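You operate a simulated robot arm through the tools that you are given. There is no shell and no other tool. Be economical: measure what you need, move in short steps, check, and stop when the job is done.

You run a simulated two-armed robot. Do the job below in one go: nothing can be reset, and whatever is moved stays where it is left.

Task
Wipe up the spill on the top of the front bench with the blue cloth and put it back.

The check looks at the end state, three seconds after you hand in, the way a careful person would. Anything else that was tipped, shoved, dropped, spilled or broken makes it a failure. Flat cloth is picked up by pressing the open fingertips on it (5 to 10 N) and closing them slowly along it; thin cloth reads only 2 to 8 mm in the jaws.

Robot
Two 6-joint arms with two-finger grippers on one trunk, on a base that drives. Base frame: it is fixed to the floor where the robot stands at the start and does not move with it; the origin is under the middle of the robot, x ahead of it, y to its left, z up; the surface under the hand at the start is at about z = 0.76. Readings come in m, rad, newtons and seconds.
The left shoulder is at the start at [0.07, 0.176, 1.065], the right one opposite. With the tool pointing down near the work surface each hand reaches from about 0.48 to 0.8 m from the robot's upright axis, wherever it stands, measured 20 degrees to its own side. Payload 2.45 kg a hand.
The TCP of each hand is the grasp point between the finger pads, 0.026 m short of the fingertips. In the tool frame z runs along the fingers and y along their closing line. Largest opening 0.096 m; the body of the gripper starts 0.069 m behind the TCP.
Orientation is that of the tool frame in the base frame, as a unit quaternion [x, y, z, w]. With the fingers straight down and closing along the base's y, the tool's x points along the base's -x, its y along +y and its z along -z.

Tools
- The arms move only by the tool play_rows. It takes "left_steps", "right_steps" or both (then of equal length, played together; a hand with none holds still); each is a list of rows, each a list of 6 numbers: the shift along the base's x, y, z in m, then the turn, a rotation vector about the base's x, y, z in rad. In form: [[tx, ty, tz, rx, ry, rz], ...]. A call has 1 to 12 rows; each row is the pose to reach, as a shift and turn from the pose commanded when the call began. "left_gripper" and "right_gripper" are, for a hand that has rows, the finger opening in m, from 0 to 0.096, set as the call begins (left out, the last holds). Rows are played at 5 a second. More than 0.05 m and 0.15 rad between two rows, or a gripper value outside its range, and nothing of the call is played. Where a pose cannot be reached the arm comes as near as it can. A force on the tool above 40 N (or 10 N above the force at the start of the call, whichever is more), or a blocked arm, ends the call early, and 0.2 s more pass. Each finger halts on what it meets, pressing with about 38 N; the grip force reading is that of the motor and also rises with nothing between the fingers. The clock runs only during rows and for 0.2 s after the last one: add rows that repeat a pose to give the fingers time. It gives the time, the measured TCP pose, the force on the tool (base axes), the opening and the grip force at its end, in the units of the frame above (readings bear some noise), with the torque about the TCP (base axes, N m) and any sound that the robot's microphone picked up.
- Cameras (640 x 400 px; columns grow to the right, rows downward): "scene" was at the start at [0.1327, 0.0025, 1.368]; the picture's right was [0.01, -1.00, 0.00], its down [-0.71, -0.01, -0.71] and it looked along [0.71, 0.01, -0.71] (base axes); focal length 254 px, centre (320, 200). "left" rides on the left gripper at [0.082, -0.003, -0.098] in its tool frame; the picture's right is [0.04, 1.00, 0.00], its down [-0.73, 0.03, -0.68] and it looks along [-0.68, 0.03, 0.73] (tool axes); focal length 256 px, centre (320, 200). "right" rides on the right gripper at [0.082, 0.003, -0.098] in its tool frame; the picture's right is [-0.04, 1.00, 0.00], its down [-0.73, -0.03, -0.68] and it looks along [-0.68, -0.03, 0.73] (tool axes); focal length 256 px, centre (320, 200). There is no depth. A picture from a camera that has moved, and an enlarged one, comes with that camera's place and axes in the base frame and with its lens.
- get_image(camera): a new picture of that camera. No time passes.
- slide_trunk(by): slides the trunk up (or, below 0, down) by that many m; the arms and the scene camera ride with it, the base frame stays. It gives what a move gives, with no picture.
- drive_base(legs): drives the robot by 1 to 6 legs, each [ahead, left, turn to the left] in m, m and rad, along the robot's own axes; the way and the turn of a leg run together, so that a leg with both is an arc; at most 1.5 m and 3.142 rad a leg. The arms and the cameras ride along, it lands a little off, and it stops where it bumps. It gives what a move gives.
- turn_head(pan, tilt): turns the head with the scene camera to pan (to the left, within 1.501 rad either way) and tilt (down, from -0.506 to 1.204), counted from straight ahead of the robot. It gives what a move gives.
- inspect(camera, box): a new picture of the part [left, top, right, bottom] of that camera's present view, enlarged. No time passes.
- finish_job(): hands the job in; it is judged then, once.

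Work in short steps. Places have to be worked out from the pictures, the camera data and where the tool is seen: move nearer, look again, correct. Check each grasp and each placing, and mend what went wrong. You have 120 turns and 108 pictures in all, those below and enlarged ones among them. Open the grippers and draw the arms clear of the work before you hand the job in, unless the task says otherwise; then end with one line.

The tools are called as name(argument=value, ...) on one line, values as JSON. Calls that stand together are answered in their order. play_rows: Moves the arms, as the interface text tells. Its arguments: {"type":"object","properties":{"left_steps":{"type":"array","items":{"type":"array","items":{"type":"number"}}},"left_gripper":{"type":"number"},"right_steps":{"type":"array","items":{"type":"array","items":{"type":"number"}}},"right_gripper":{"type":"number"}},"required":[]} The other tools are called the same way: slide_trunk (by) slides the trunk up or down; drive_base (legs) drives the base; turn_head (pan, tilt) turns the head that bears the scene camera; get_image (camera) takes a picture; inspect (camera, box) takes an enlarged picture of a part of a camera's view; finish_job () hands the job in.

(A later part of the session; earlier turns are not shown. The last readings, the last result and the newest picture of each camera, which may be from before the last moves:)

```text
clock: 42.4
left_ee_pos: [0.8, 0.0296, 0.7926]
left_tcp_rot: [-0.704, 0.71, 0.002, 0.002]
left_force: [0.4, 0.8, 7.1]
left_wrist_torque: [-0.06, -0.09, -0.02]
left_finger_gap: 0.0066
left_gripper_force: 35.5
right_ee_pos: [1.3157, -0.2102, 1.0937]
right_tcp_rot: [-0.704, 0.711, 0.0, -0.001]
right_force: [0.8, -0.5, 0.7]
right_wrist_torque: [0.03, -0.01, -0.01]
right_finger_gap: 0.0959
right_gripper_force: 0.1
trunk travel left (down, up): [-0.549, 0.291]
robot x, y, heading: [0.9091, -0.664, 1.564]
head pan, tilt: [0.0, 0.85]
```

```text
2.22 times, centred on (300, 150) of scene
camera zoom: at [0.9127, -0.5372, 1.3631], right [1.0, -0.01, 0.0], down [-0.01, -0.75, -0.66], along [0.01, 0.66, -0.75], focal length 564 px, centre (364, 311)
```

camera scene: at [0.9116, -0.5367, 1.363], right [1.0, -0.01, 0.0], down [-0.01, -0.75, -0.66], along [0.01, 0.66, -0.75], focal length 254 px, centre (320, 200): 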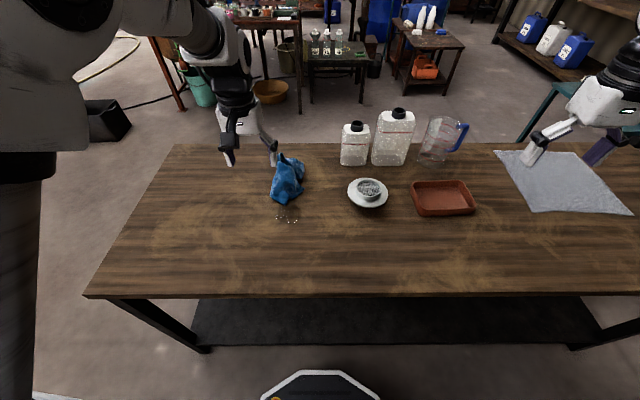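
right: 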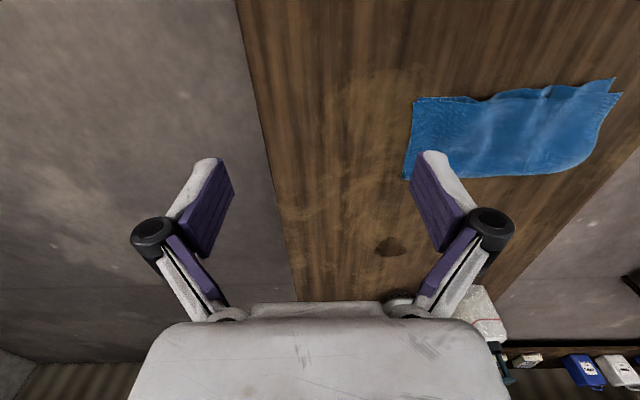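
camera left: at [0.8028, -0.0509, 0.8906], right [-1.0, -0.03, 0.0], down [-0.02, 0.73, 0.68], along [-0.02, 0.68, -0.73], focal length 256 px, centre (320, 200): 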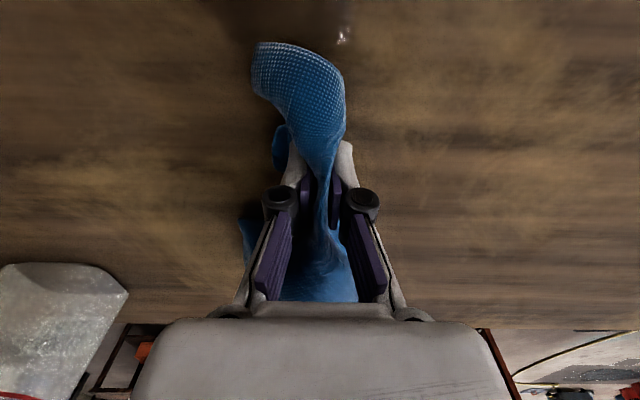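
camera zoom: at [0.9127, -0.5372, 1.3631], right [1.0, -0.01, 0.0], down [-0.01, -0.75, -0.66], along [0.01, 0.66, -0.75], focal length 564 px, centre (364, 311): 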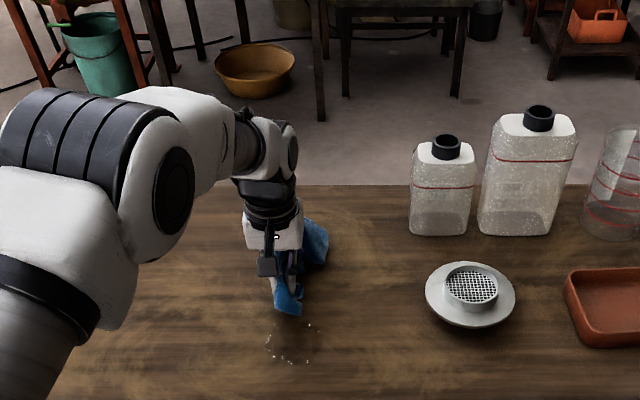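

The cloth is gripped deep in its middle. I slide it onto the spill and rub over it with light pressure.

play_rows(left_steps=[[0.005, -0.03, 0.004, 0, 0, 0], [0.015, -0.07, 0.003, 0, 0, 0], [0.02, -0.1, 0.0, 0, 0, 0], [0.02, -0.13, -0.001, 0, 0, 0], [0.02, -0.13, -0.001, 0, 0, 0]])

get_image(camera="left")

inspect(camera="scene", box=[180, 90, 420, 270])

```text
clock: 43.6
left_ee_pos: [0.8195, -0.1005, 0.7917]
left_tcp_rot: [0.708, -0.707, 0.004, -0.003]
left_force: [3.0, 2.5, 17.5]
left_wrist_torque: [-0.16, -0.16, 0.0]
left_finger_gap: 0.0067
left_gripper_force: 34.7
right_ee_pos: [1.3173, -0.2112, 1.0941]
right_tcp_rot: [-0.704, 0.71, 0.001, 0.001]
right_force: [-0.5, 0.0, 0.3]
right_wrist_torque: [0.0, -0.04, -0.01]
right_finger_gap: 0.096
right_gripper_force: 0.1
trunk travel left (down, up): [-0.549, 0.291]
robot x, y, heading: [0.9127, -0.6625, 1.559]
head pan, tilt: [0.0, 0.85]
```

```text
75 pictures are left
camera left: at [0.8214, -0.1807, 0.8896], right [-1.0, -0.04, -0.01], down [-0.03, 0.73, 0.68], along [-0.02, 0.68, -0.73], focal length 256 px, centre (320, 200)
```

left: 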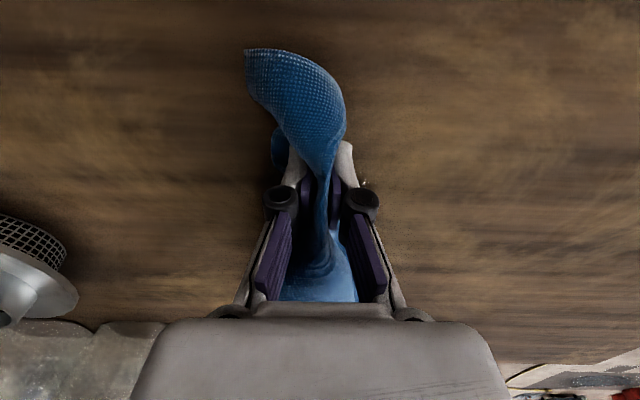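

```text
2.22 times, centred on (300, 180) of scene
camera zoom: at [0.9135, -0.5385, 1.3634], right [1.0, -0.01, 0.0], down [-0.01, -0.75, -0.66], along [0.01, 0.66, -0.75], focal length 564 px, centre (364, 244)
```

zoom: 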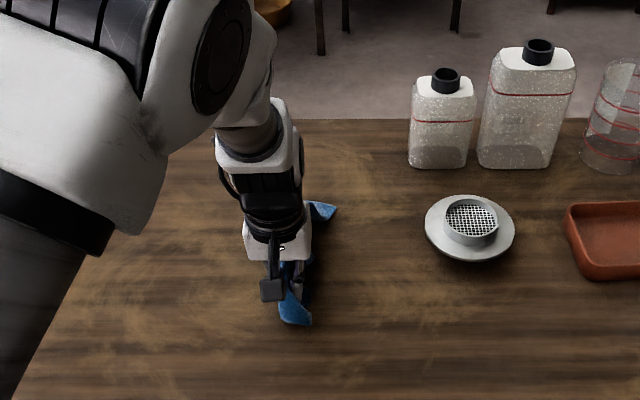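

The cloth is on the spill at 17 N. I rub a zigzag over x 0.785–0.855, y -0.11 to -0.02.

play_rows(left_steps=[[-0.035, 0.0, 0.001, 0, 0, 0], [-0.035, 0.04, 0.001, 0, 0, 0], [-0.035, 0.075, 0.001, 0, 0, 0], [-0.018, 0.04, 0.001, 0, 0, 0], [-0.018, 0.0, 0.001, 0, 0, 0], [0.0, 0.04, 0.001, 0, 0, 0], [0.0, 0.075, 0.001, 0, 0, 0], [0.018, 0.04, 0.001, 0, 0, 0], [0.018, 0.0, 0.001, 0, 0, 0], [0.035, 0.04, 0.001, 0, 0, 0], [0.035, 0.075, 0.001, 0, 0, 0], [0.0, 0.075, 0.001, 0, 0, 0]])

play_rows(left_steps=[[-0.035, 0.0, 0, 0, 0, 0], [-0.03, -0.02, 0, 0, 0, 0], [0.01, -0.02, 0, 0, 0, 0], [0.035, -0.02, 0, 0, 0, 0], [0.0, -0.035, 0, 0, 0, 0], [-0.035, -0.035, 0, 0, 0, 0], [0.0, -0.055, 0, 0, 0, 0], [0.035, -0.055, 0, 0, 0, 0], [0.0, -0.075, 0, 0, 0, 0], [-0.035, -0.075, 0, 0, 0, 0], [0, -0.04, 0, 0, 0, 0], [0, 0, 0.02, 0, 0, 0]])

get_image(camera="left")

inspect(camera="scene", box=[180, 90, 420, 270])

```text
clock: 46.2
left_ee_pos: [0.8194, -0.0256, 0.7928]
left_tcp_rot: [-0.703, 0.711, 0.001, 0.002]
left_force: [-0.2, 1.3, 3.4]
left_wrist_torque: [-0.05, -0.06, 0.05]
left_finger_gap: 0.0066
left_gripper_force: 35.0
left hand out of reach, approached as far as the arm can: row 9
right_ee_pos: [1.3154, -0.2104, 1.0941]
right_tcp_rot: [-0.704, 0.711, -0.001, 0.001]
right_force: [-0.1, -1.0, 0.0]
right_wrist_torque: [0.0, -0.03, -0.02]
right_finger_gap: 0.0962
right_gripper_force: 0.1
trunk travel left (down, up): [-0.549, 0.291]
robot x, y, heading: [0.9098, -0.6642, 1.561]
head pan, tilt: [0.0, 0.85]
```

```text
clock: 48.8
left_ee_pos: [0.8195, -0.0244, 0.8112]
left_tcp_rot: [-0.704, 0.71, 0.0, 0.002]
left_force: [0.9, 0.6, -1.1]
left_wrist_torque: [-0.07, -0.05, -0.02]
left_finger_gap: 0.0066
left_gripper_force: 34.4
left hand out of reach, approached as far as the arm can: row 8
right_ee_pos: [1.315, -0.2093, 1.0935]
right_tcp_rot: [-0.704, 0.711, -0.002, 0.001]
right_force: [-1.2, 0.4, -0.1]
right_wrist_torque: [-0.01, -0.01, 0.03]
right_finger_gap: 0.0961
right_gripper_force: 0.1
trunk travel left (down, up): [-0.549, 0.291]
robot x, y, heading: [0.9132, -0.6685, 1.561]
head pan, tilt: [0.0, 0.85]
```

```text
73 pictures are left
camera left: at [0.8218, -0.1052, 0.9099], right [-1.0, -0.03, 0.0], down [-0.02, 0.73, 0.68], along [-0.02, 0.68, -0.73], focal length 256 px, centre (320, 200)
```

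left: 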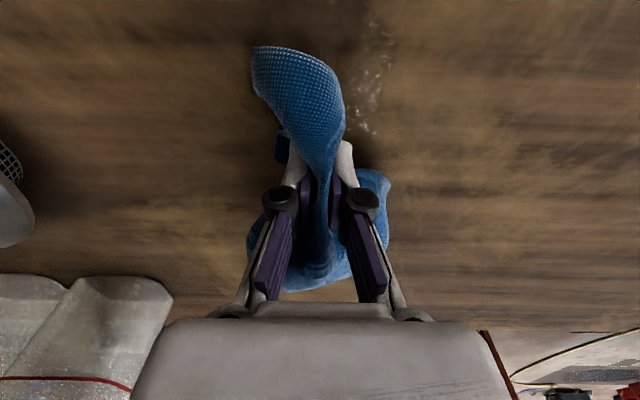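

```text
2.22 times, centred on (300, 180) of scene
camera zoom: at [0.9107, -0.5355, 1.3628], right [1.0, -0.01, 0.0], down [-0.01, -0.75, -0.66], along [0.01, 0.66, -0.75], focal length 564 px, centre (364, 244)
```

zoom: 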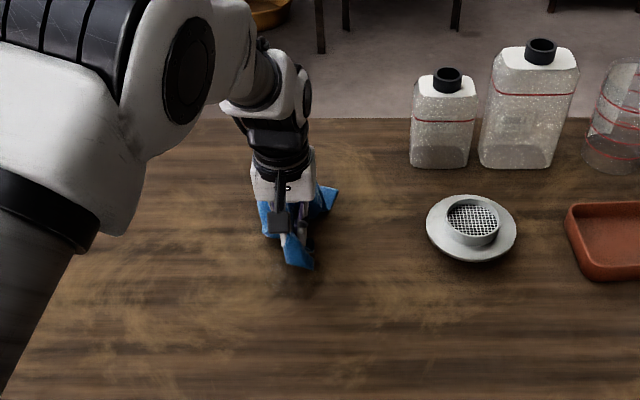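

Some speckles may remain at about (0.79, -0.06). I lift the cloth and move aside for a clear look.

play_rows(left_steps=[[0, 0.01, 0.03, 0, 0, 0], [-0.02, 0.02, 0.06, 0, 0, 0], [-0.05, 0.03, 0.09, 0, 0, 0], [-0.08, 0.03, 0.11, 0, 0, 0], [-0.11, 0.03, 0.12, 0, 0, 0], [-0.11, 0.03, 0.12, 0, 0, 0]])

get_image(camera="left")

inspect(camera="scene", box=[180, 110, 340, 230])

```text
clock: 50.2
left_ee_pos: [0.7091, 0.0053, 0.9316]
left_tcp_rot: [-0.705, 0.71, 0.0, -0.001]
left_force: [0.3, 0.2, -0.2]
left_wrist_torque: [0.02, 0.02, 0.01]
left_finger_gap: 0.0068
left_gripper_force: 35.4
right_ee_pos: [1.3175, -0.2094, 1.0935]
right_tcp_rot: [-0.705, 0.71, -0.001, -0.001]
right_force: [0.0, 0.4, -1.7]
right_wrist_torque: [0.04, 0.01, -0.01]
right_finger_gap: 0.0961
right_gripper_force: 0.0
trunk travel left (down, up): [-0.549, 0.291]
robot x, y, heading: [0.9082, -0.668, 1.562]
head pan, tilt: [0.0, 0.85]
```

```text
71 pictures are left
camera left: at [0.713, -0.0756, 1.0296], right [-1.0, -0.03, 0.0], down [-0.02, 0.73, 0.68], along [-0.02, 0.68, -0.73], focal length 256 px, centre (320, 200)
```

left: 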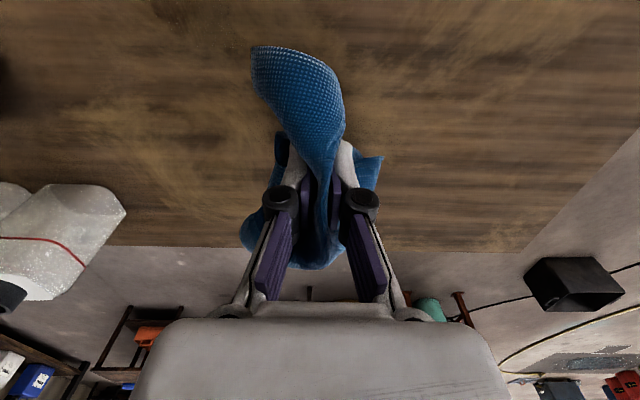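

```text
3.33 times, centred on (260, 170) of scene
camera zoom: at [0.9135, -0.5361, 1.3629], right [1.0, -0.01, 0.0], down [-0.01, -0.75, -0.66], along [0.01, 0.66, -0.75], focal length 846 px, centre (520, 300)
```

zoom: 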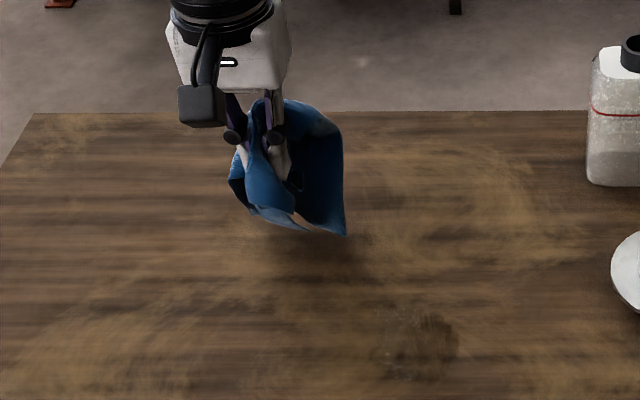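

A faint patch still shows near (0.823, -0.06), so I zoom in on it.

inspect(camera="scene", box=[255, 180, 319, 220])

```text
10.00 times, centred on (287, 200) of scene
camera zoom: at [0.9135, -0.5361, 1.3629], right [1.0, -0.01, 0.0], down [-0.01, -0.75, -0.66], along [0.01, 0.66, -0.75], focal length 2537 px, centre (650, 200)
```

zoom: 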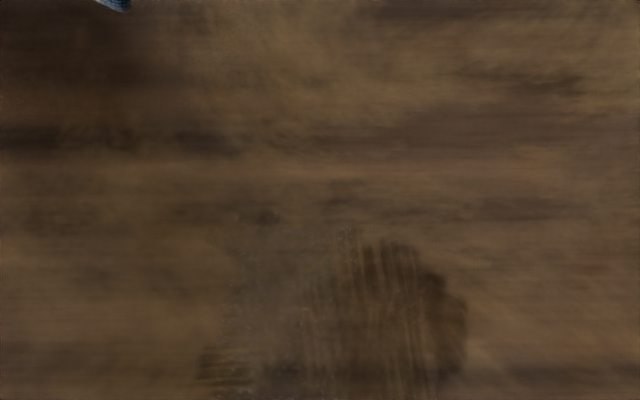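

inspect(camera="scene", box=[263, 196, 319, 231])

```text
11.43 times, centred on (291, 214) of scene
camera zoom: at [0.9135, -0.5361, 1.3629], right [1.0, -0.01, 0.0], down [-0.01, -0.75, -0.66], along [0.01, 0.66, -0.75], focal length 2900 px, centre (651, 46)
```

zoom: 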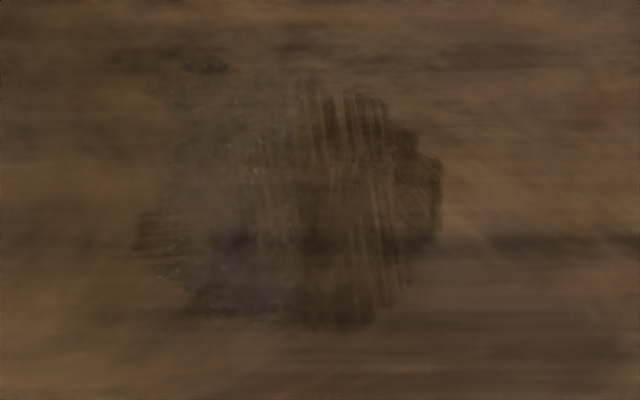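

The right part of the patch (x 0.825–0.87) is still wet because the arm's limit cut in there. I shift the base right another 0.08 and rub on.

drive_base(legs=[[0, -0.08, 0]])

```text
clock: 51.3
left_ee_pos: [0.7894, 0.0052, 0.9314]
left_tcp_rot: [-0.703, 0.711, 0.0, 0.001]
left_force: [0.9, -0.8, -0.8]
left_wrist_torque: [-0.04, 0.03, -0.01]
left_finger_gap: 0.0066
left_gripper_force: 35.0
right_ee_pos: [1.3968, -0.2101, 1.0936]
right_tcp_rot: [-0.704, 0.711, 0.0, -0.001]
right_force: [-0.2, 0.3, 0.0]
right_wrist_torque: [0.02, 0.03, 0.01]
right_finger_gap: 0.096
right_gripper_force: 0.0
trunk travel left (down, up): [-0.549, 0.291]
robot x, y, heading: [0.9881, -0.6644, 1.559]
head pan, tilt: [0.0, 0.85]
```

play_rows(left_steps=[[0.02, -0.005, -0.03, 0, 0, 0], [0.04, -0.01, -0.06, 0, 0, 0], [0.056, -0.015, -0.1, 0, 0, 0], [0.056, -0.015, -0.13, 0, 0, 0], [0.056, -0.015, -0.1395, 0, 0, 0], [0.056, -0.015, -0.1395, 0, 0, 0]])

play_rows(left_steps=[[0.025, 0.0, 0, 0, 0, 0], [0.025, -0.045, 0, 0, 0, 0], [0.02, -0.09, 0, 0, 0, 0], [0.013, -0.05, 0, 0, 0, 0], [0.01, -0.005, 0, 0, 0, 0], [0.004, -0.05, 0, 0, 0, 0], [0.0, -0.095, 0, 0, 0, 0], [-0.005, -0.05, 0, 0, 0, 0], [-0.01, -0.005, 0, 0, 0, 0], [-0.015, -0.05, 0, 0, 0, 0], [-0.02, -0.095, 0, 0, 0, 0], [-0.025, -0.05, 0, 0, 0, 0]])

play_rows(left_steps=[[-0.02, -0.045, 0, 0, 0, 0], [0.02, -0.043, 0, 0, 0, 0], [0.05, -0.04, 0, 0, 0, 0], [0.02, -0.033, 0, 0, 0, 0], [-0.02, -0.03, 0, 0, 0, 0], [0.015, -0.02, 0, 0, 0, 0], [0.05, -0.015, 0, 0, 0, 0], [0.02, -0.005, 0, 0, 0, 0], [-0.02, 0.0, 0, 0, 0, 0], [0.015, 0.01, 0, 0, 0, 0], [0.05, 0.02, 0, 0, 0, 0], [0.02, 0.035, 0, 0, 0, 0]])

play_rows(left_steps=[[0, 0.03, 0.03, 0, 0, 0], [-0.03, 0.03, 0.06, 0, 0, 0], [-0.06, 0.03, 0.09, 0, 0, 0], [-0.1, 0.03, 0.11, 0, 0, 0], [-0.14, 0.03, 0.12, 0, 0, 0], [-0.14, 0.03, 0.12, 0, 0, 0]])

inspect(camera="scene", box=[228, 190, 308, 240])

get_image(camera="scene")

```text
clock: 52.7
left_ee_pos: [0.8452, -0.0094, 0.7922]
left_tcp_rot: [-0.703, 0.711, 0.0, 0.002]
left_force: [-0.1, -0.5, 0.1]
left_wrist_torque: [0.0, -0.01, -0.01]
left_finger_gap: 0.0065
left_gripper_force: 34.9
right_ee_pos: [1.3949, -0.2106, 1.0936]
right_tcp_rot: [-0.703, 0.711, -0.001, 0.0]
right_force: [-0.3, -0.4, -0.3]
right_wrist_torque: [0.0, -0.01, 0.0]
right_finger_gap: 0.0959
right_gripper_force: 0.1
trunk travel left (down, up): [-0.549, 0.291]
robot x, y, heading: [0.9846, -0.665, 1.56]
head pan, tilt: [0.0, 0.85]
```

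```text
clock: 55.3
left_ee_pos: [0.8198, -0.059, 0.7904]
left_tcp_rot: [-0.703, 0.711, 0.0, 0.001]
left_force: [0.9, 0.4, 3.2]
left_wrist_torque: [-0.08, -0.05, 0.01]
left_finger_gap: 0.0067
left_gripper_force: 35.4
right_ee_pos: [1.3955, -0.2087, 1.0931]
right_tcp_rot: [-0.703, 0.711, -0.001, -0.001]
right_force: [-0.6, 0.5, 0.4]
right_wrist_torque: [-0.03, 0.01, -0.02]
right_finger_gap: 0.096
right_gripper_force: 0.0
trunk travel left (down, up): [-0.549, 0.291]
robot x, y, heading: [0.991, -0.6662, 1.559]
head pan, tilt: [0.0, 0.85]
```

```text
clock: 57.9
left_ee_pos: [0.8389, -0.0263, 0.792]
left_tcp_rot: [-0.703, 0.711, -0.001, 0.001]
left_force: [0.4, -0.7, 1.7]
left_wrist_torque: [-0.03, -0.05, 0.01]
left_finger_gap: 0.0068
left_gripper_force: 35.2
right_ee_pos: [1.3928, -0.209, 1.093]
right_tcp_rot: [-0.703, 0.711, -0.001, 0.0]
right_force: [0.0, 0.7, 0.1]
right_wrist_torque: [-0.01, -0.05, 0.01]
right_finger_gap: 0.0959
right_gripper_force: 0.0
trunk travel left (down, up): [-0.549, 0.291]
robot x, y, heading: [0.9879, -0.6675, 1.558]
head pan, tilt: [0.0, 0.85]
```

```text
clock: 59.3
left_ee_pos: [0.7021, 0.0057, 0.9138]
left_tcp_rot: [-0.703, 0.711, 0.001, 0.0]
left_force: [-0.2, 0.3, -0.2]
left_wrist_torque: [-0.01, 0.01, 0.03]
left_finger_gap: 0.0067
left_gripper_force: 34.5
right_ee_pos: [1.3976, -0.2101, 1.0925]
right_tcp_rot: [-0.704, 0.71, 0.0, -0.001]
right_force: [0.6, 0.1, 0.2]
right_wrist_torque: [0.0, 0.0, -0.01]
right_finger_gap: 0.0959
right_gripper_force: 0.0
trunk travel left (down, up): [-0.549, 0.291]
robot x, y, heading: [0.9878, -0.6686, 1.562]
head pan, tilt: [0.0, 0.85]
```

```text
8.00 times, centred on (268, 215) of scene
camera zoom: at [0.993, -0.5367, 1.3629], right [1.0, -0.01, 0.0], down [-0.01, -0.75, -0.66], along [0.01, 0.66, -0.75], focal length 2030 px, centre (736, 80)
```

zoom: 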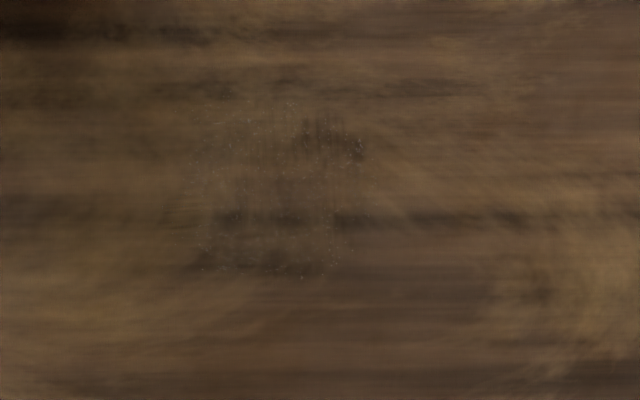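

```text
66 pictures are left
camera scene: at [0.993, -0.5367, 1.3629], right [1.0, -0.01, 0.0], down [-0.01, -0.75, -0.66], along [0.01, 0.66, -0.75], focal length 254 px, centre (320, 200)
```

scene: 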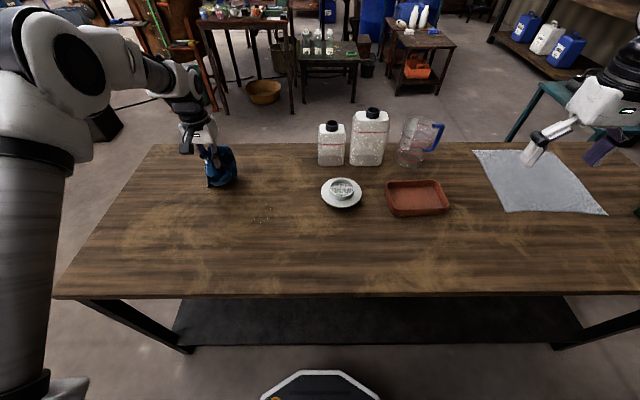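

Mostly gone, with a few speckles left. I do a denser second pass with a bit more pressure over x 0.785–0.87, y -0.115–0.

play_rows(left_steps=[[0.03, 0, -0.03, 0, 0, 0], [0.06, -0.003, -0.06, 0, 0, 0], [0.083, -0.006, -0.095, 0, 0, 0], [0.083, -0.006, -0.118, 0, 0, 0], [0.083, -0.006, -0.1235, 0, 0, 0]])

play_rows(left_steps=[[0.042, 0, 0, 0, 0, 0], [0.085, 0, 0, 0, 0, 0], [0.085, -0.014, 0, 0, 0, 0], [0.042, -0.014, 0, 0, 0, 0], [0, -0.014, 0, 0, 0, 0], [0, -0.028, 0, 0, 0, 0], [0.042, -0.028, 0, 0, 0, 0], [0.085, -0.028, 0, 0, 0, 0], [0.085, -0.042, 0, 0, 0, 0], [0.042, -0.042, 0, 0, 0, 0], [0, -0.042, 0, 0, 0, 0], [0, -0.056, 0, 0, 0, 0]])

play_rows(left_steps=[[0.042, 0, 0, 0, 0, 0], [0.085, 0, 0, 0, 0, 0], [0.085, -0.014, 0, 0, 0, 0], [0.042, -0.014, 0, 0, 0, 0], [0, -0.014, 0, 0, 0, 0], [0, -0.028, 0, 0, 0, 0], [0.042, -0.028, 0, 0, 0, 0], [0.085, -0.028, 0, 0, 0, 0], [0.085, -0.042, 0, 0, 0, 0], [0.042, -0.042, 0, 0, 0, 0], [0, -0.042, 0, 0, 0, 0], [0.042, -0.056, 0, 0, 0, 0]])

```text
clock: 60.5
left_ee_pos: [0.7847, -0.0006, 0.7904]
left_tcp_rot: [-0.703, 0.711, 0.001, 0.002]
left_force: [-1.5, 3.2, 14.0]
left_wrist_torque: [-0.15, 0.06, 0.01]
left_finger_gap: 0.0067
left_gripper_force: 34.8
right_ee_pos: [1.3963, -0.2121, 1.0951]
right_tcp_rot: [-0.704, 0.71, -0.001, -0.001]
right_force: [-0.4, -0.3, 1.1]
right_wrist_torque: [-0.02, 0.0, 0.0]
right_finger_gap: 0.0959
right_gripper_force: 0.0
trunk travel left (down, up): [-0.549, 0.291]
robot x, y, heading: [0.9873, -0.6705, 1.562]
head pan, tilt: [0.0, 0.85]
```

```text
clock: 63.1
left_ee_pos: [0.7835, -0.0581, 0.7896]
left_tcp_rot: [-0.703, 0.711, 0.001, 0.001]
left_force: [-0.6, 5.2, 15.0]
left_wrist_torque: [-0.03, 0.03, 0.02]
left_finger_gap: 0.0067
left_gripper_force: 35.2
right_ee_pos: [1.3973, -0.2129, 1.0938]
right_tcp_rot: [-0.703, 0.711, 0.0, -0.001]
right_force: [-0.1, 0.7, -0.2]
right_wrist_torque: [0.0, -0.02, 0.0]
right_finger_gap: 0.0959
right_gripper_force: 0.1
trunk travel left (down, up): [-0.549, 0.291]
robot x, y, heading: [0.9874, -0.6648, 1.56]
head pan, tilt: [0.0, 0.85]
```

```text
clock: 65.7
left_ee_pos: [0.8272, -0.1162, 0.789]
left_tcp_rot: [-0.704, 0.711, 0.001, -0.001]
left_force: [-4.7, -2.2, 15.4]
left_wrist_torque: [-0.26, 0.2, -0.03]
left_finger_gap: 0.0068
left_gripper_force: 35.4
right_ee_pos: [1.3986, -0.2114, 1.0929]
right_tcp_rot: [-0.704, 0.71, 0.001, -0.001]
right_force: [0.3, 0.0, -1.1]
right_wrist_torque: [0.01, 0.06, -0.01]
right_finger_gap: 0.0959
right_gripper_force: 0.0
trunk travel left (down, up): [-0.549, 0.291]
robot x, y, heading: [0.9862, -0.6659, 1.56]
head pan, tilt: [0.0, 0.85]
```

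I lift the cloth off to the left and look again.

play_rows(left_steps=[[0, 0, 0.03, 0, 0, 0], [-0.03, 0.03, 0.06, 0, 0, 0], [-0.06, 0.06, 0.09, 0, 0, 0], [-0.09, 0.09, 0.11, 0, 0, 0], [-0.125, 0.12, 0.12, 0, 0, 0], [-0.125, 0.12, 0.12, 0, 0, 0]])

inspect(camera="scene", box=[228, 190, 308, 240])

get_image(camera="left")

```text
refused: row 2 steps farther than a row can; nothing moved
```

```text
8.00 times, centred on (268, 215) of scene
camera zoom: at [0.9957, -0.5393, 1.3629], right [1.0, -0.01, 0.0], down [-0.01, -0.75, -0.66], along [0.0, 0.66, -0.75], focal length 2030 px, centre (736, 80)
```

zoom: 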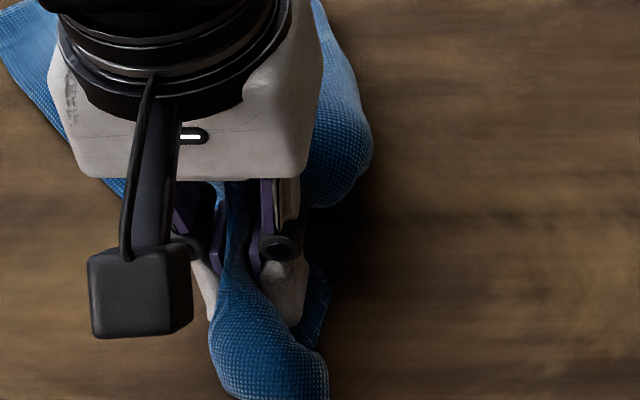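

```text
64 pictures are left
camera left: at [0.8291, -0.1968, 0.8881], right [-1.0, -0.03, 0.0], down [-0.02, 0.73, 0.68], along [-0.02, 0.68, -0.73], focal length 256 px, centre (320, 200)
```

left: 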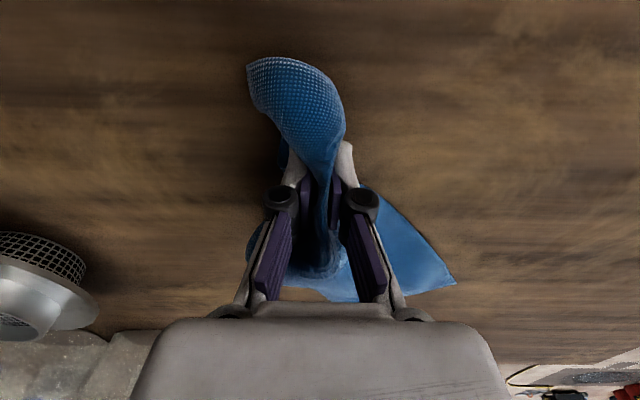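

The step was too long, so I use smaller rows.

play_rows(left_steps=[[0, 0, 0.03, 0, 0, 0], [-0.02, 0.02, 0.06, 0, 0, 0], [-0.045, 0.045, 0.09, 0, 0, 0], [-0.07, 0.07, 0.115, 0, 0, 0], [-0.1, 0.1, 0.12, 0, 0, 0], [-0.125, 0.12, 0.12, 0, 0, 0], [-0.125, 0.12, 0.12, 0, 0, 0]])

inspect(camera="scene", box=[228, 190, 308, 240])

get_image(camera="left")

```text
clock: 67.3
left_ee_pos: [0.6993, 0.0061, 0.9072]
left_tcp_rot: [-0.703, 0.711, 0.0, 0.0]
left_force: [-0.2, 0.2, 0.1]
left_wrist_torque: [-0.03, 0.01, -0.02]
left_finger_gap: 0.0067
left_gripper_force: 35.3
right_ee_pos: [1.3972, -0.2112, 1.0919]
right_tcp_rot: [-0.703, 0.711, 0.0, 0.0]
right_force: [0.6, 0.2, -0.3]
right_wrist_torque: [0.04, -0.03, 0.02]
right_finger_gap: 0.0957
right_gripper_force: 0.0
trunk travel left (down, up): [-0.549, 0.291]
robot x, y, heading: [0.9881, -0.6666, 1.558]
head pan, tilt: [0.0, 0.85]
```

```text
8.00 times, centred on (268, 215) of scene
camera zoom: at [0.9925, -0.5375, 1.363], right [1.0, -0.01, 0.0], down [-0.01, -0.75, -0.66], along [0.01, 0.66, -0.75], focal length 2030 px, centre (736, 80)
```

zoom: 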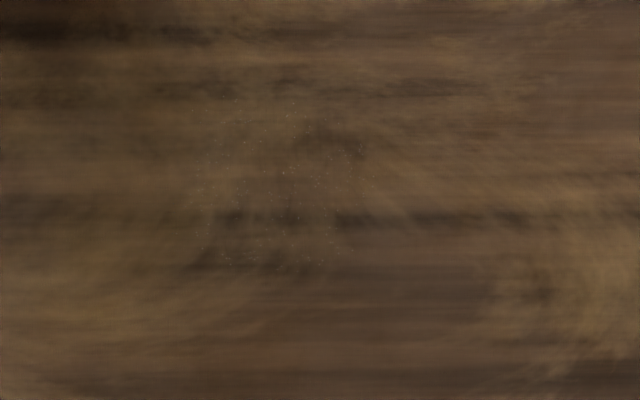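

```text
62 pictures are left
camera left: at [0.7028, -0.0747, 1.0058], right [-1.0, -0.03, 0.0], down [-0.02, 0.73, 0.68], along [-0.02, 0.68, -0.73], focal length 256 px, centre (320, 200)
```

left: 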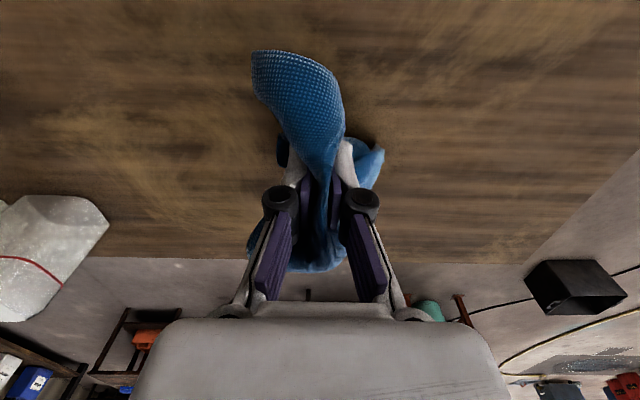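

Only tiny specks are left. I do one last pass with strokes along y.

play_rows(left_steps=[[0.03, 0, -0.03, 0, 0, 0], [0.06, -0.003, -0.06, 0, 0, 0], [0.083, -0.006, -0.09, 0, 0, 0], [0.083, -0.006, -0.112, 0, 0, 0], [0.083, -0.006, -0.1175, 0, 0, 0]])

play_rows(left_steps=[[0, -0.04, 0, 0, 0, 0], [0, -0.08, 0, 0, 0, 0], [0, -0.115, 0, 0, 0, 0], [0.014, -0.115, 0, 0, 0, 0], [0.014, -0.075, 0, 0, 0, 0], [0.014, -0.035, 0, 0, 0, 0], [0.014, 0, 0, 0, 0, 0], [0.028, 0, 0, 0, 0, 0], [0.028, -0.04, 0, 0, 0, 0], [0.028, -0.08, 0, 0, 0, 0], [0.028, -0.115, 0, 0, 0, 0], [0.042, -0.115, 0, 0, 0, 0]])

play_rows(left_steps=[[0, 0.04, 0, 0, 0, 0], [0, 0.08, 0, 0, 0, 0], [0, 0.115, 0, 0, 0, 0], [0.014, 0.115, 0, 0, 0, 0], [0.014, 0.075, 0, 0, 0, 0], [0.014, 0.035, 0, 0, 0, 0], [0.014, 0, 0, 0, 0, 0], [0.028, 0, 0, 0, 0, 0], [0.028, 0.04, 0, 0, 0, 0], [0.028, 0.08, 0, 0, 0, 0], [0.028, 0.115, 0, 0, 0, 0], [0.042, 0.105, 0, 0, 0, 0]])

play_rows(left_steps=[[0, -0.04, 0, 0, 0, 0], [0, -0.08, 0, 0, 0, 0], [-0.02, -0.04, 0, 0, 0, 0], [-0.03, 0.0, 0, 0, 0, 0], [-0.03, 0.0, 0.03, 0, 0, 0], [-0.05, 0.01, 0.06, 0, 0, 0], [-0.08, 0.01, 0.09, 0, 0, 0], [-0.11, 0.02, 0.11, 0, 0, 0], [-0.15, 0.02, 0.115, 0, 0, 0], [-0.17, 0.02, 0.12, 0, 0, 0], [-0.17, 0.02, 0.12, 0, 0, 0]])

inspect(camera="scene", box=[228, 190, 308, 240])

get_image(camera="scene")

```text
clock: 68.5
left_ee_pos: [0.7833, 0.0005, 0.791]
left_tcp_rot: [-0.703, 0.711, 0.0, 0.0]
left_force: [-0.9, 0.2, 2.2]
left_wrist_torque: [0.0, 0.01, 0.02]
left_finger_gap: 0.0068
left_gripper_force: 35.0
right_ee_pos: [1.3959, -0.2111, 1.0934]
right_tcp_rot: [-0.703, 0.711, 0.0, 0.0]
right_force: [0.4, -0.5, 0.0]
right_wrist_torque: [-0.01, -0.02, 0.0]
right_finger_gap: 0.0961
right_gripper_force: 0.0
trunk travel left (down, up): [-0.549, 0.291]
robot x, y, heading: [0.9875, -0.6672, 1.562]
head pan, tilt: [0.0, 0.85]
```

```text
clock: 71.1
left_ee_pos: [0.8239, -0.1143, 0.7898]
left_tcp_rot: [-0.704, 0.71, 0.0, 0.0]
left_force: [-0.7, -1.1, 4.1]
left_wrist_torque: [-0.12, 0.03, 0.0]
left_finger_gap: 0.0067
left_gripper_force: 34.8
right_ee_pos: [1.3961, -0.2116, 1.0936]
right_tcp_rot: [-0.704, 0.711, 0.0, -0.001]
right_force: [0.5, 0.1, -0.6]
right_wrist_torque: [-0.02, 0.0, -0.01]
right_finger_gap: 0.0959
right_gripper_force: 0.1
trunk travel left (down, up): [-0.549, 0.291]
robot x, y, heading: [0.9923, -0.666, 1.559]
head pan, tilt: [0.0, 0.85]
```

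```text
clock: 73.7
left_ee_pos: [0.8678, -0.0095, 0.7901]
left_tcp_rot: [-0.703, 0.711, 0.001, 0.001]
left_force: [-1.0, 0.2, 1.4]
left_wrist_torque: [0.01, -0.01, 0.02]
left_finger_gap: 0.0069
left_gripper_force: 34.8
right_ee_pos: [1.3967, -0.2122, 1.0938]
right_tcp_rot: [-0.703, 0.711, -0.001, 0.0]
right_force: [1.0, -0.8, 0.2]
right_wrist_torque: [0.03, 0.01, -0.04]
right_finger_gap: 0.0959
right_gripper_force: 0.0
trunk travel left (down, up): [-0.549, 0.291]
robot x, y, heading: [0.9875, -0.6645, 1.561]
head pan, tilt: [0.0, 0.85]
```

```text
clock: 76.1
left_ee_pos: [0.6964, 0.0103, 0.9111]
left_tcp_rot: [-0.704, 0.71, 0.0, 0.001]
left_force: [0.3, 0.6, 0.2]
left_wrist_torque: [-0.01, -0.01, 0.04]
left_finger_gap: 0.0067
left_gripper_force: 35.4
right_ee_pos: [1.3972, -0.2095, 1.0926]
right_tcp_rot: [-0.704, 0.711, -0.001, 0.0]
right_force: [0.8, -0.1, 0.3]
right_wrist_torque: [0.0, -0.01, 0.0]
right_finger_gap: 0.0964
right_gripper_force: 0.0
trunk travel left (down, up): [-0.549, 0.291]
robot x, y, heading: [0.9912, -0.6693, 1.562]
head pan, tilt: [0.0, 0.85]
```

```text
8.00 times, centred on (268, 215) of scene
camera zoom: at [0.992, -0.5367, 1.3629], right [1.0, -0.01, 0.0], down [-0.01, -0.75, -0.66], along [0.01, 0.66, -0.75], focal length 2030 px, centre (736, 80)
```

zoom: 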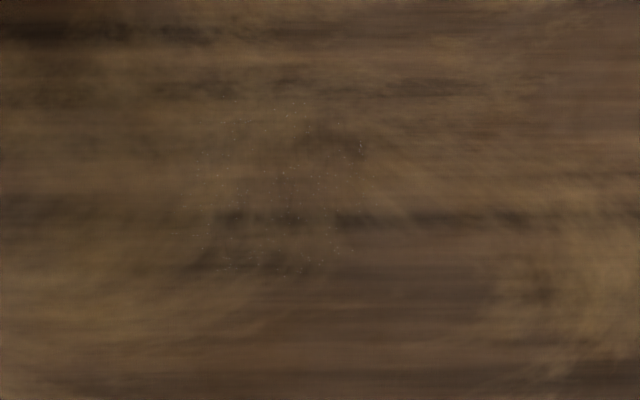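

```text
60 pictures are left
camera scene: at [0.992, -0.5367, 1.3629], right [1.0, -0.01, 0.0], down [-0.01, -0.75, -0.66], along [0.01, 0.66, -0.75], focal length 254 px, centre (320, 200)
```

scene: 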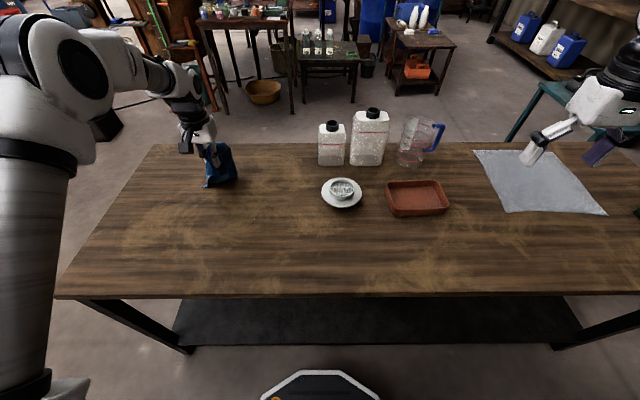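

The spill is clean. I drive back left so that the cloth's original place (centre about 0.545, 0.065) is in easy reach.

drive_base(legs=[[0, 0.25, 0]])

get_image(camera="scene")

get_image(camera="left")

```text
clock: 77.9
left_ee_pos: [0.4486, 0.0136, 0.9113]
left_tcp_rot: [-0.702, 0.712, 0.001, 0.001]
left_force: [-0.9, 0.0, -0.5]
left_wrist_torque: [-0.02, 0.0, 0.0]
left_finger_gap: 0.0066
left_gripper_force: 35.4
right_ee_pos: [1.1474, -0.2093, 1.0938]
right_tcp_rot: [-0.702, 0.712, 0.0, 0.0]
right_force: [-0.4, 1.0, 0.6]
right_wrist_torque: [0.01, 0.0, -0.03]
right_finger_gap: 0.0962
right_gripper_force: 0.0
trunk travel left (down, up): [-0.549, 0.291]
robot x, y, heading: [0.7364, -0.6614, 1.559]
head pan, tilt: [0.0, 0.85]
```

```text
59 pictures are left
camera scene: at [0.7413, -0.5341, 1.3629], right [1.0, -0.01, 0.0], down [-0.01, -0.75, -0.66], along [0.01, 0.66, -0.75], focal length 254 px, centre (320, 200)
```

scene: 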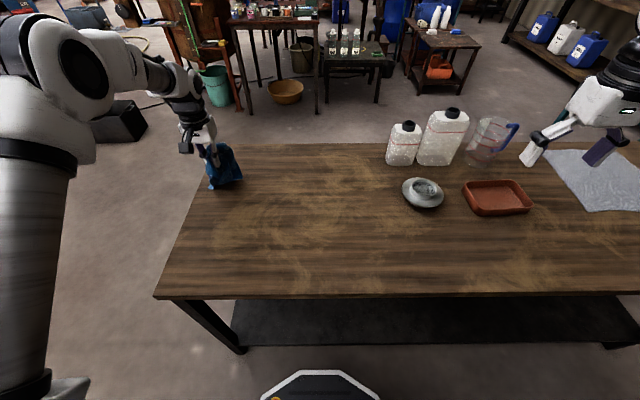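

```text
58 pictures are left
camera left: at [0.4506, -0.0666, 1.0088], right [-1.0, -0.03, 0.0], down [-0.02, 0.73, 0.68], along [-0.02, 0.68, -0.73], focal length 256 px, centre (320, 200)
```

left: 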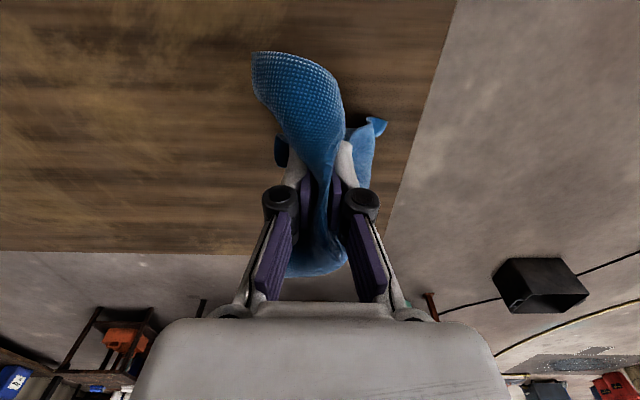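

I move over the original place, lower the cloth with a slight drag, and open.

play_rows(left_steps=[[0.04, 0.01, 0, 0, 0, 0], [0.08, 0.02, -0.02, 0, 0, 0], [0.09, 0.03, -0.05, 0, 0, 0], [0.1, 0.035, -0.08, 0, 0, 0], [0.105, 0.035, -0.1, 0, 0, 0], [0.11, 0.035, -0.112, 0, 0, 0], [0.11, 0.035, -0.112, 0, 0, 0]])

play_rows(left_steps=[[0, 0, 0, 0, 0, 0], [0, 0, 0, 0, 0, 0], [0, 0, 0, 0, 0, 0], [0, 0, 0.03, 0, 0, 0], [0, -0.01, 0.07, 0, 0, 0], [0, -0.04, 0.11, 0, 0, 0], [0, -0.08, 0.14, 0, 0, 0], [-0.02, -0.12, 0.16, 0, 0, 0], [-0.02, -0.12, 0.16, 0, 0, 0]], left_gripper=0.06)

get_image(camera="scene")

get_image(camera="left")

```text
clock: 79.5
left_ee_pos: [0.5574, 0.0499, 0.7992]
left_tcp_rot: [-0.701, 0.713, 0.001, 0.001]
left_force: [0.6, -0.9, 0.2]
left_wrist_torque: [0.02, -0.03, -0.01]
left_finger_gap: 0.0069
left_gripper_force: 34.9
right_ee_pos: [1.1463, -0.2101, 1.0939]
right_tcp_rot: [-0.702, 0.712, 0.0, -0.001]
right_force: [0.5, -0.5, -0.2]
right_wrist_torque: [0.02, -0.02, -0.01]
right_finger_gap: 0.096
right_gripper_force: 0.0
trunk travel left (down, up): [-0.549, 0.291]
robot x, y, heading: [0.7351, -0.6602, 1.559]
head pan, tilt: [0.0, 0.85]
```

```text
clock: 81.5
left_ee_pos: [0.5375, -0.0689, 0.9579]
left_tcp_rot: [-0.702, 0.712, 0.0, 0.001]
left_force: [0.2, -0.2, 0.0]
left_wrist_torque: [-0.04, 0.01, -0.02]
left_finger_gap: 0.0603
left_gripper_force: 0.1
right_ee_pos: [1.1472, -0.2077, 1.0922]
right_tcp_rot: [-0.702, 0.712, 0.0, -0.001]
right_force: [0.7, -0.4, -0.6]
right_wrist_torque: [-0.04, 0.04, -0.01]
right_finger_gap: 0.096
right_gripper_force: 0.1
trunk travel left (down, up): [-0.549, 0.291]
robot x, y, heading: [0.7372, -0.6638, 1.559]
head pan, tilt: [0.0, 0.85]
```

```text
57 pictures are left
camera scene: at [0.7421, -0.5327, 1.3627], right [1.0, -0.01, 0.0], down [-0.01, -0.75, -0.66], along [0.01, 0.66, -0.75], focal length 254 px, centre (320, 200)
```

scene: 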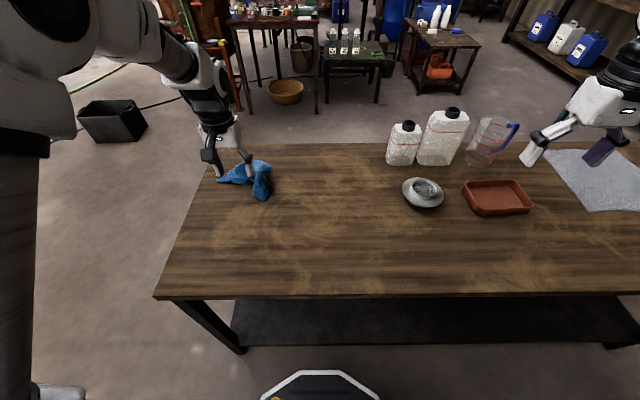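

```text
56 pictures are left
camera left: at [0.5411, -0.1507, 1.0563], right [-1.0, -0.03, 0.0], down [-0.02, 0.73, 0.68], along [-0.02, 0.68, -0.73], focal length 256 px, centre (320, 200)
```

left: 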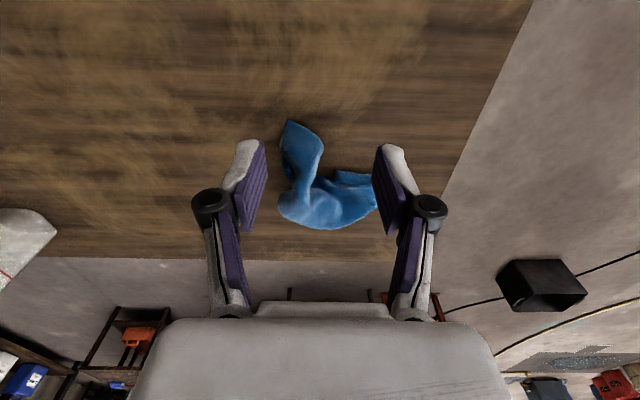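

The cloth lies crumpled at its place. I back off for a fuller look before spreading it.

play_rows(left_steps=[[0, -0.03, 0.03, 0, 0, 0], [0, -0.06, 0.05, 0, 0, 0], [0, -0.08, 0.05, 0, 0, 0], [0, -0.08, 0.05, 0, 0, 0]])

inspect(camera="left", box=[200, 60, 460, 222])

inspect(camera="scene", box=[180, 130, 308, 210])

```text
clock: 82.5
left_ee_pos: [0.5381, -0.1495, 1.008]
left_tcp_rot: [-0.702, 0.712, 0.0, 0.0]
left_force: [-0.3, 0.6, 0.1]
left_wrist_torque: [-0.01, 0.0, 0.01]
left_finger_gap: 0.0603
left_gripper_force: 0.2
right_ee_pos: [1.1469, -0.2099, 1.0936]
right_tcp_rot: [-0.702, 0.712, 0.0, 0.0]
right_force: [-0.9, 0.1, -0.2]
right_wrist_torque: [-0.01, 0.02, 0.03]
right_finger_gap: 0.0961
right_gripper_force: 0.0
trunk travel left (down, up): [-0.549, 0.291]
robot x, y, heading: [0.7395, -0.6618, 1.556]
head pan, tilt: [0.0, 0.85]
```

```text
2.46 times, centred on (330, 141) of left
camera zoom: at [0.5412, -0.2319, 1.1066], right [-1.0, -0.03, 0.0], down [-0.02, 0.73, 0.68], along [-0.02, 0.68, -0.73], focal length 630 px, centre (295, 345)
```

zoom: 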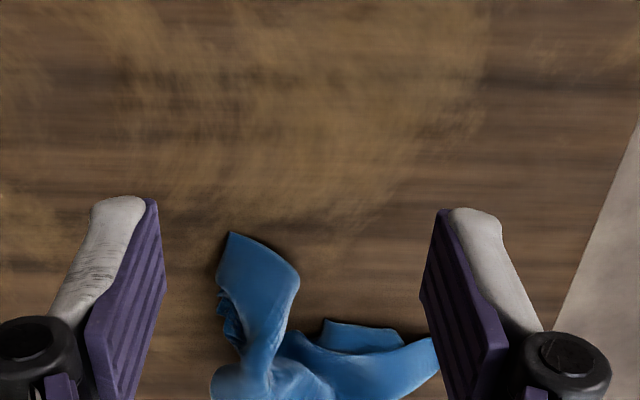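

```text
5.00 times, centred on (244, 170) of scene
camera zoom: at [0.7416, -0.534, 1.3629], right [1.0, -0.01, 0.0], down [-0.01, -0.75, -0.66], along [0.01, 0.66, -0.75], focal length 1269 px, centre (700, 350)
```

zoom: 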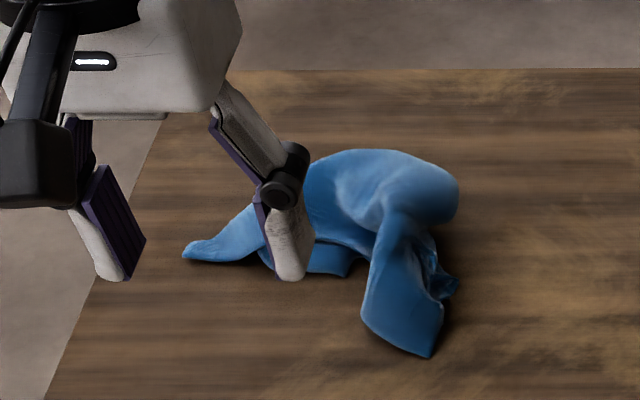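

The cloth spreads best with two hands pulling along y, which I can do from my starting place at the bench's end. I drive back there by the same path.

drive_base(legs=[[-0.24, 0, 0], [0, 0, -1.558], [-0.79, 0, 0]])

```text
clock: 91.9
left_ee_pos: [0.456, -0.6985, 1.0081]
left_tcp_rot: [0.005, 1.0, 0.001, 0.001]
left_force: [0.5, 0.3, -0.3]
left_wrist_torque: [0.0, 0.0, -0.01]
left_finger_gap: 0.0599
left_gripper_force: 0.1
right_ee_pos: [0.3985, -1.3069, 1.0934]
right_tcp_rot: [0.006, 1.0, -0.001, -0.001]
right_force: [-0.8, 0.2, -0.6]
right_wrist_torque: [0.0, 0.0, 0.03]
right_finger_gap: 0.0962
right_gripper_force: 0.1
trunk travel left (down, up): [-0.549, 0.291]
robot x, y, heading: [-0.0565, -0.8989, -0.009]
head pan, tilt: [0.0, 0.85]
```

drive_base(legs=[[0, 0.48, 0.009], [0, 0.48, 0], [0.055, 0, 0]])

turn_head(pan=0.0, tilt=0.9)

get_image(camera="scene")

inspect(camera="scene", box=[240, 160, 400, 260])

```text
clock: 97.8
left_ee_pos: [0.5173, 0.2643, 1.0078]
left_tcp_rot: [0.004, 1.0, 0.0, 0.001]
left_force: [0.1, 0.2, 0.3]
left_wrist_torque: [-0.04, 0.02, -0.02]
left_finger_gap: 0.0598
left_gripper_force: 0.1
right_ee_pos: [0.4619, -0.344, 1.0933]
right_tcp_rot: [0.004, 1.0, 0.001, -0.002]
right_force: [-0.1, -0.4, 0.5]
right_wrist_torque: [-0.02, 0.02, 0.01]
right_finger_gap: 0.096
right_gripper_force: 0.0
trunk travel left (down, up): [-0.549, 0.291]
robot x, y, heading: [0.0049, 0.0621, -0.01]
head pan, tilt: [0.0, 0.85]
```

```text
clock: 98.4
left_ee_pos: [0.5185, 0.2642, 1.0073]
left_tcp_rot: [0.005, 1.0, 0.001, 0.0]
left_force: [0.3, -0.7, -0.7]
left_wrist_torque: [0.01, 0.02, -0.02]
left_finger_gap: 0.0599
left_gripper_force: 0.1
right_ee_pos: [0.4624, -0.344, 1.0929]
right_tcp_rot: [0.005, 1.0, 0.001, -0.002]
right_force: [0.5, 0.0, 0.9]
right_wrist_torque: [-0.05, 0.03, -0.01]
right_finger_gap: 0.0962
right_gripper_force: 0.0
trunk travel left (down, up): [-0.549, 0.291]
robot x, y, heading: [0.0063, 0.0599, -0.014]
head pan, tilt: [0.0, 0.901]
```

```text
53 pictures are left
camera scene: at [0.1334, 0.0626, 1.3589], right [-0.01, -1.0, 0.0], down [-0.78, 0.01, -0.62], along [0.62, -0.01, -0.78], focal length 254 px, centre (320, 200)
```

scene: 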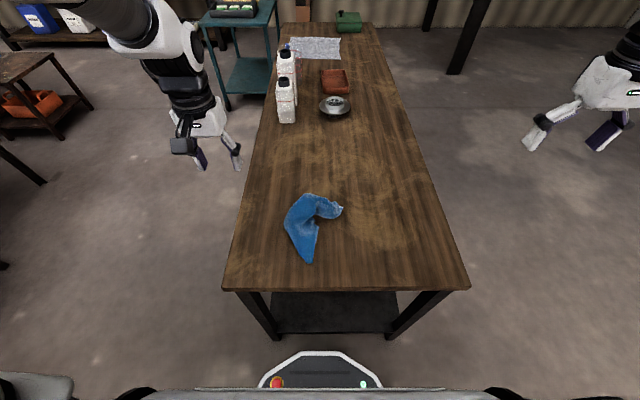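

```text
4.00 times, centred on (320, 210) of scene
camera zoom: at [0.1334, 0.0626, 1.3589], right [-0.01, -1.0, 0.0], down [-0.78, 0.01, -0.62], along [0.62, -0.01, -0.78], focal length 1015 px, centre (320, 160)
```

zoom: 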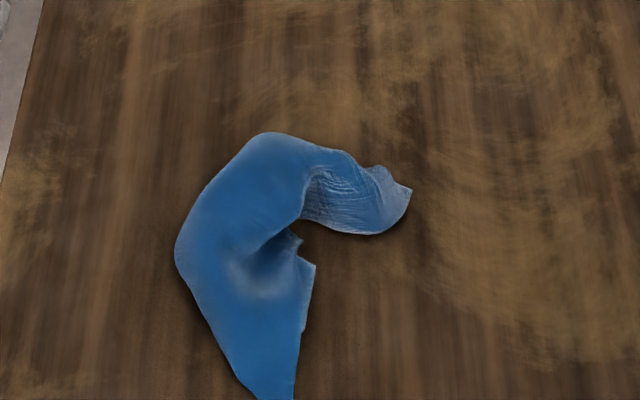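

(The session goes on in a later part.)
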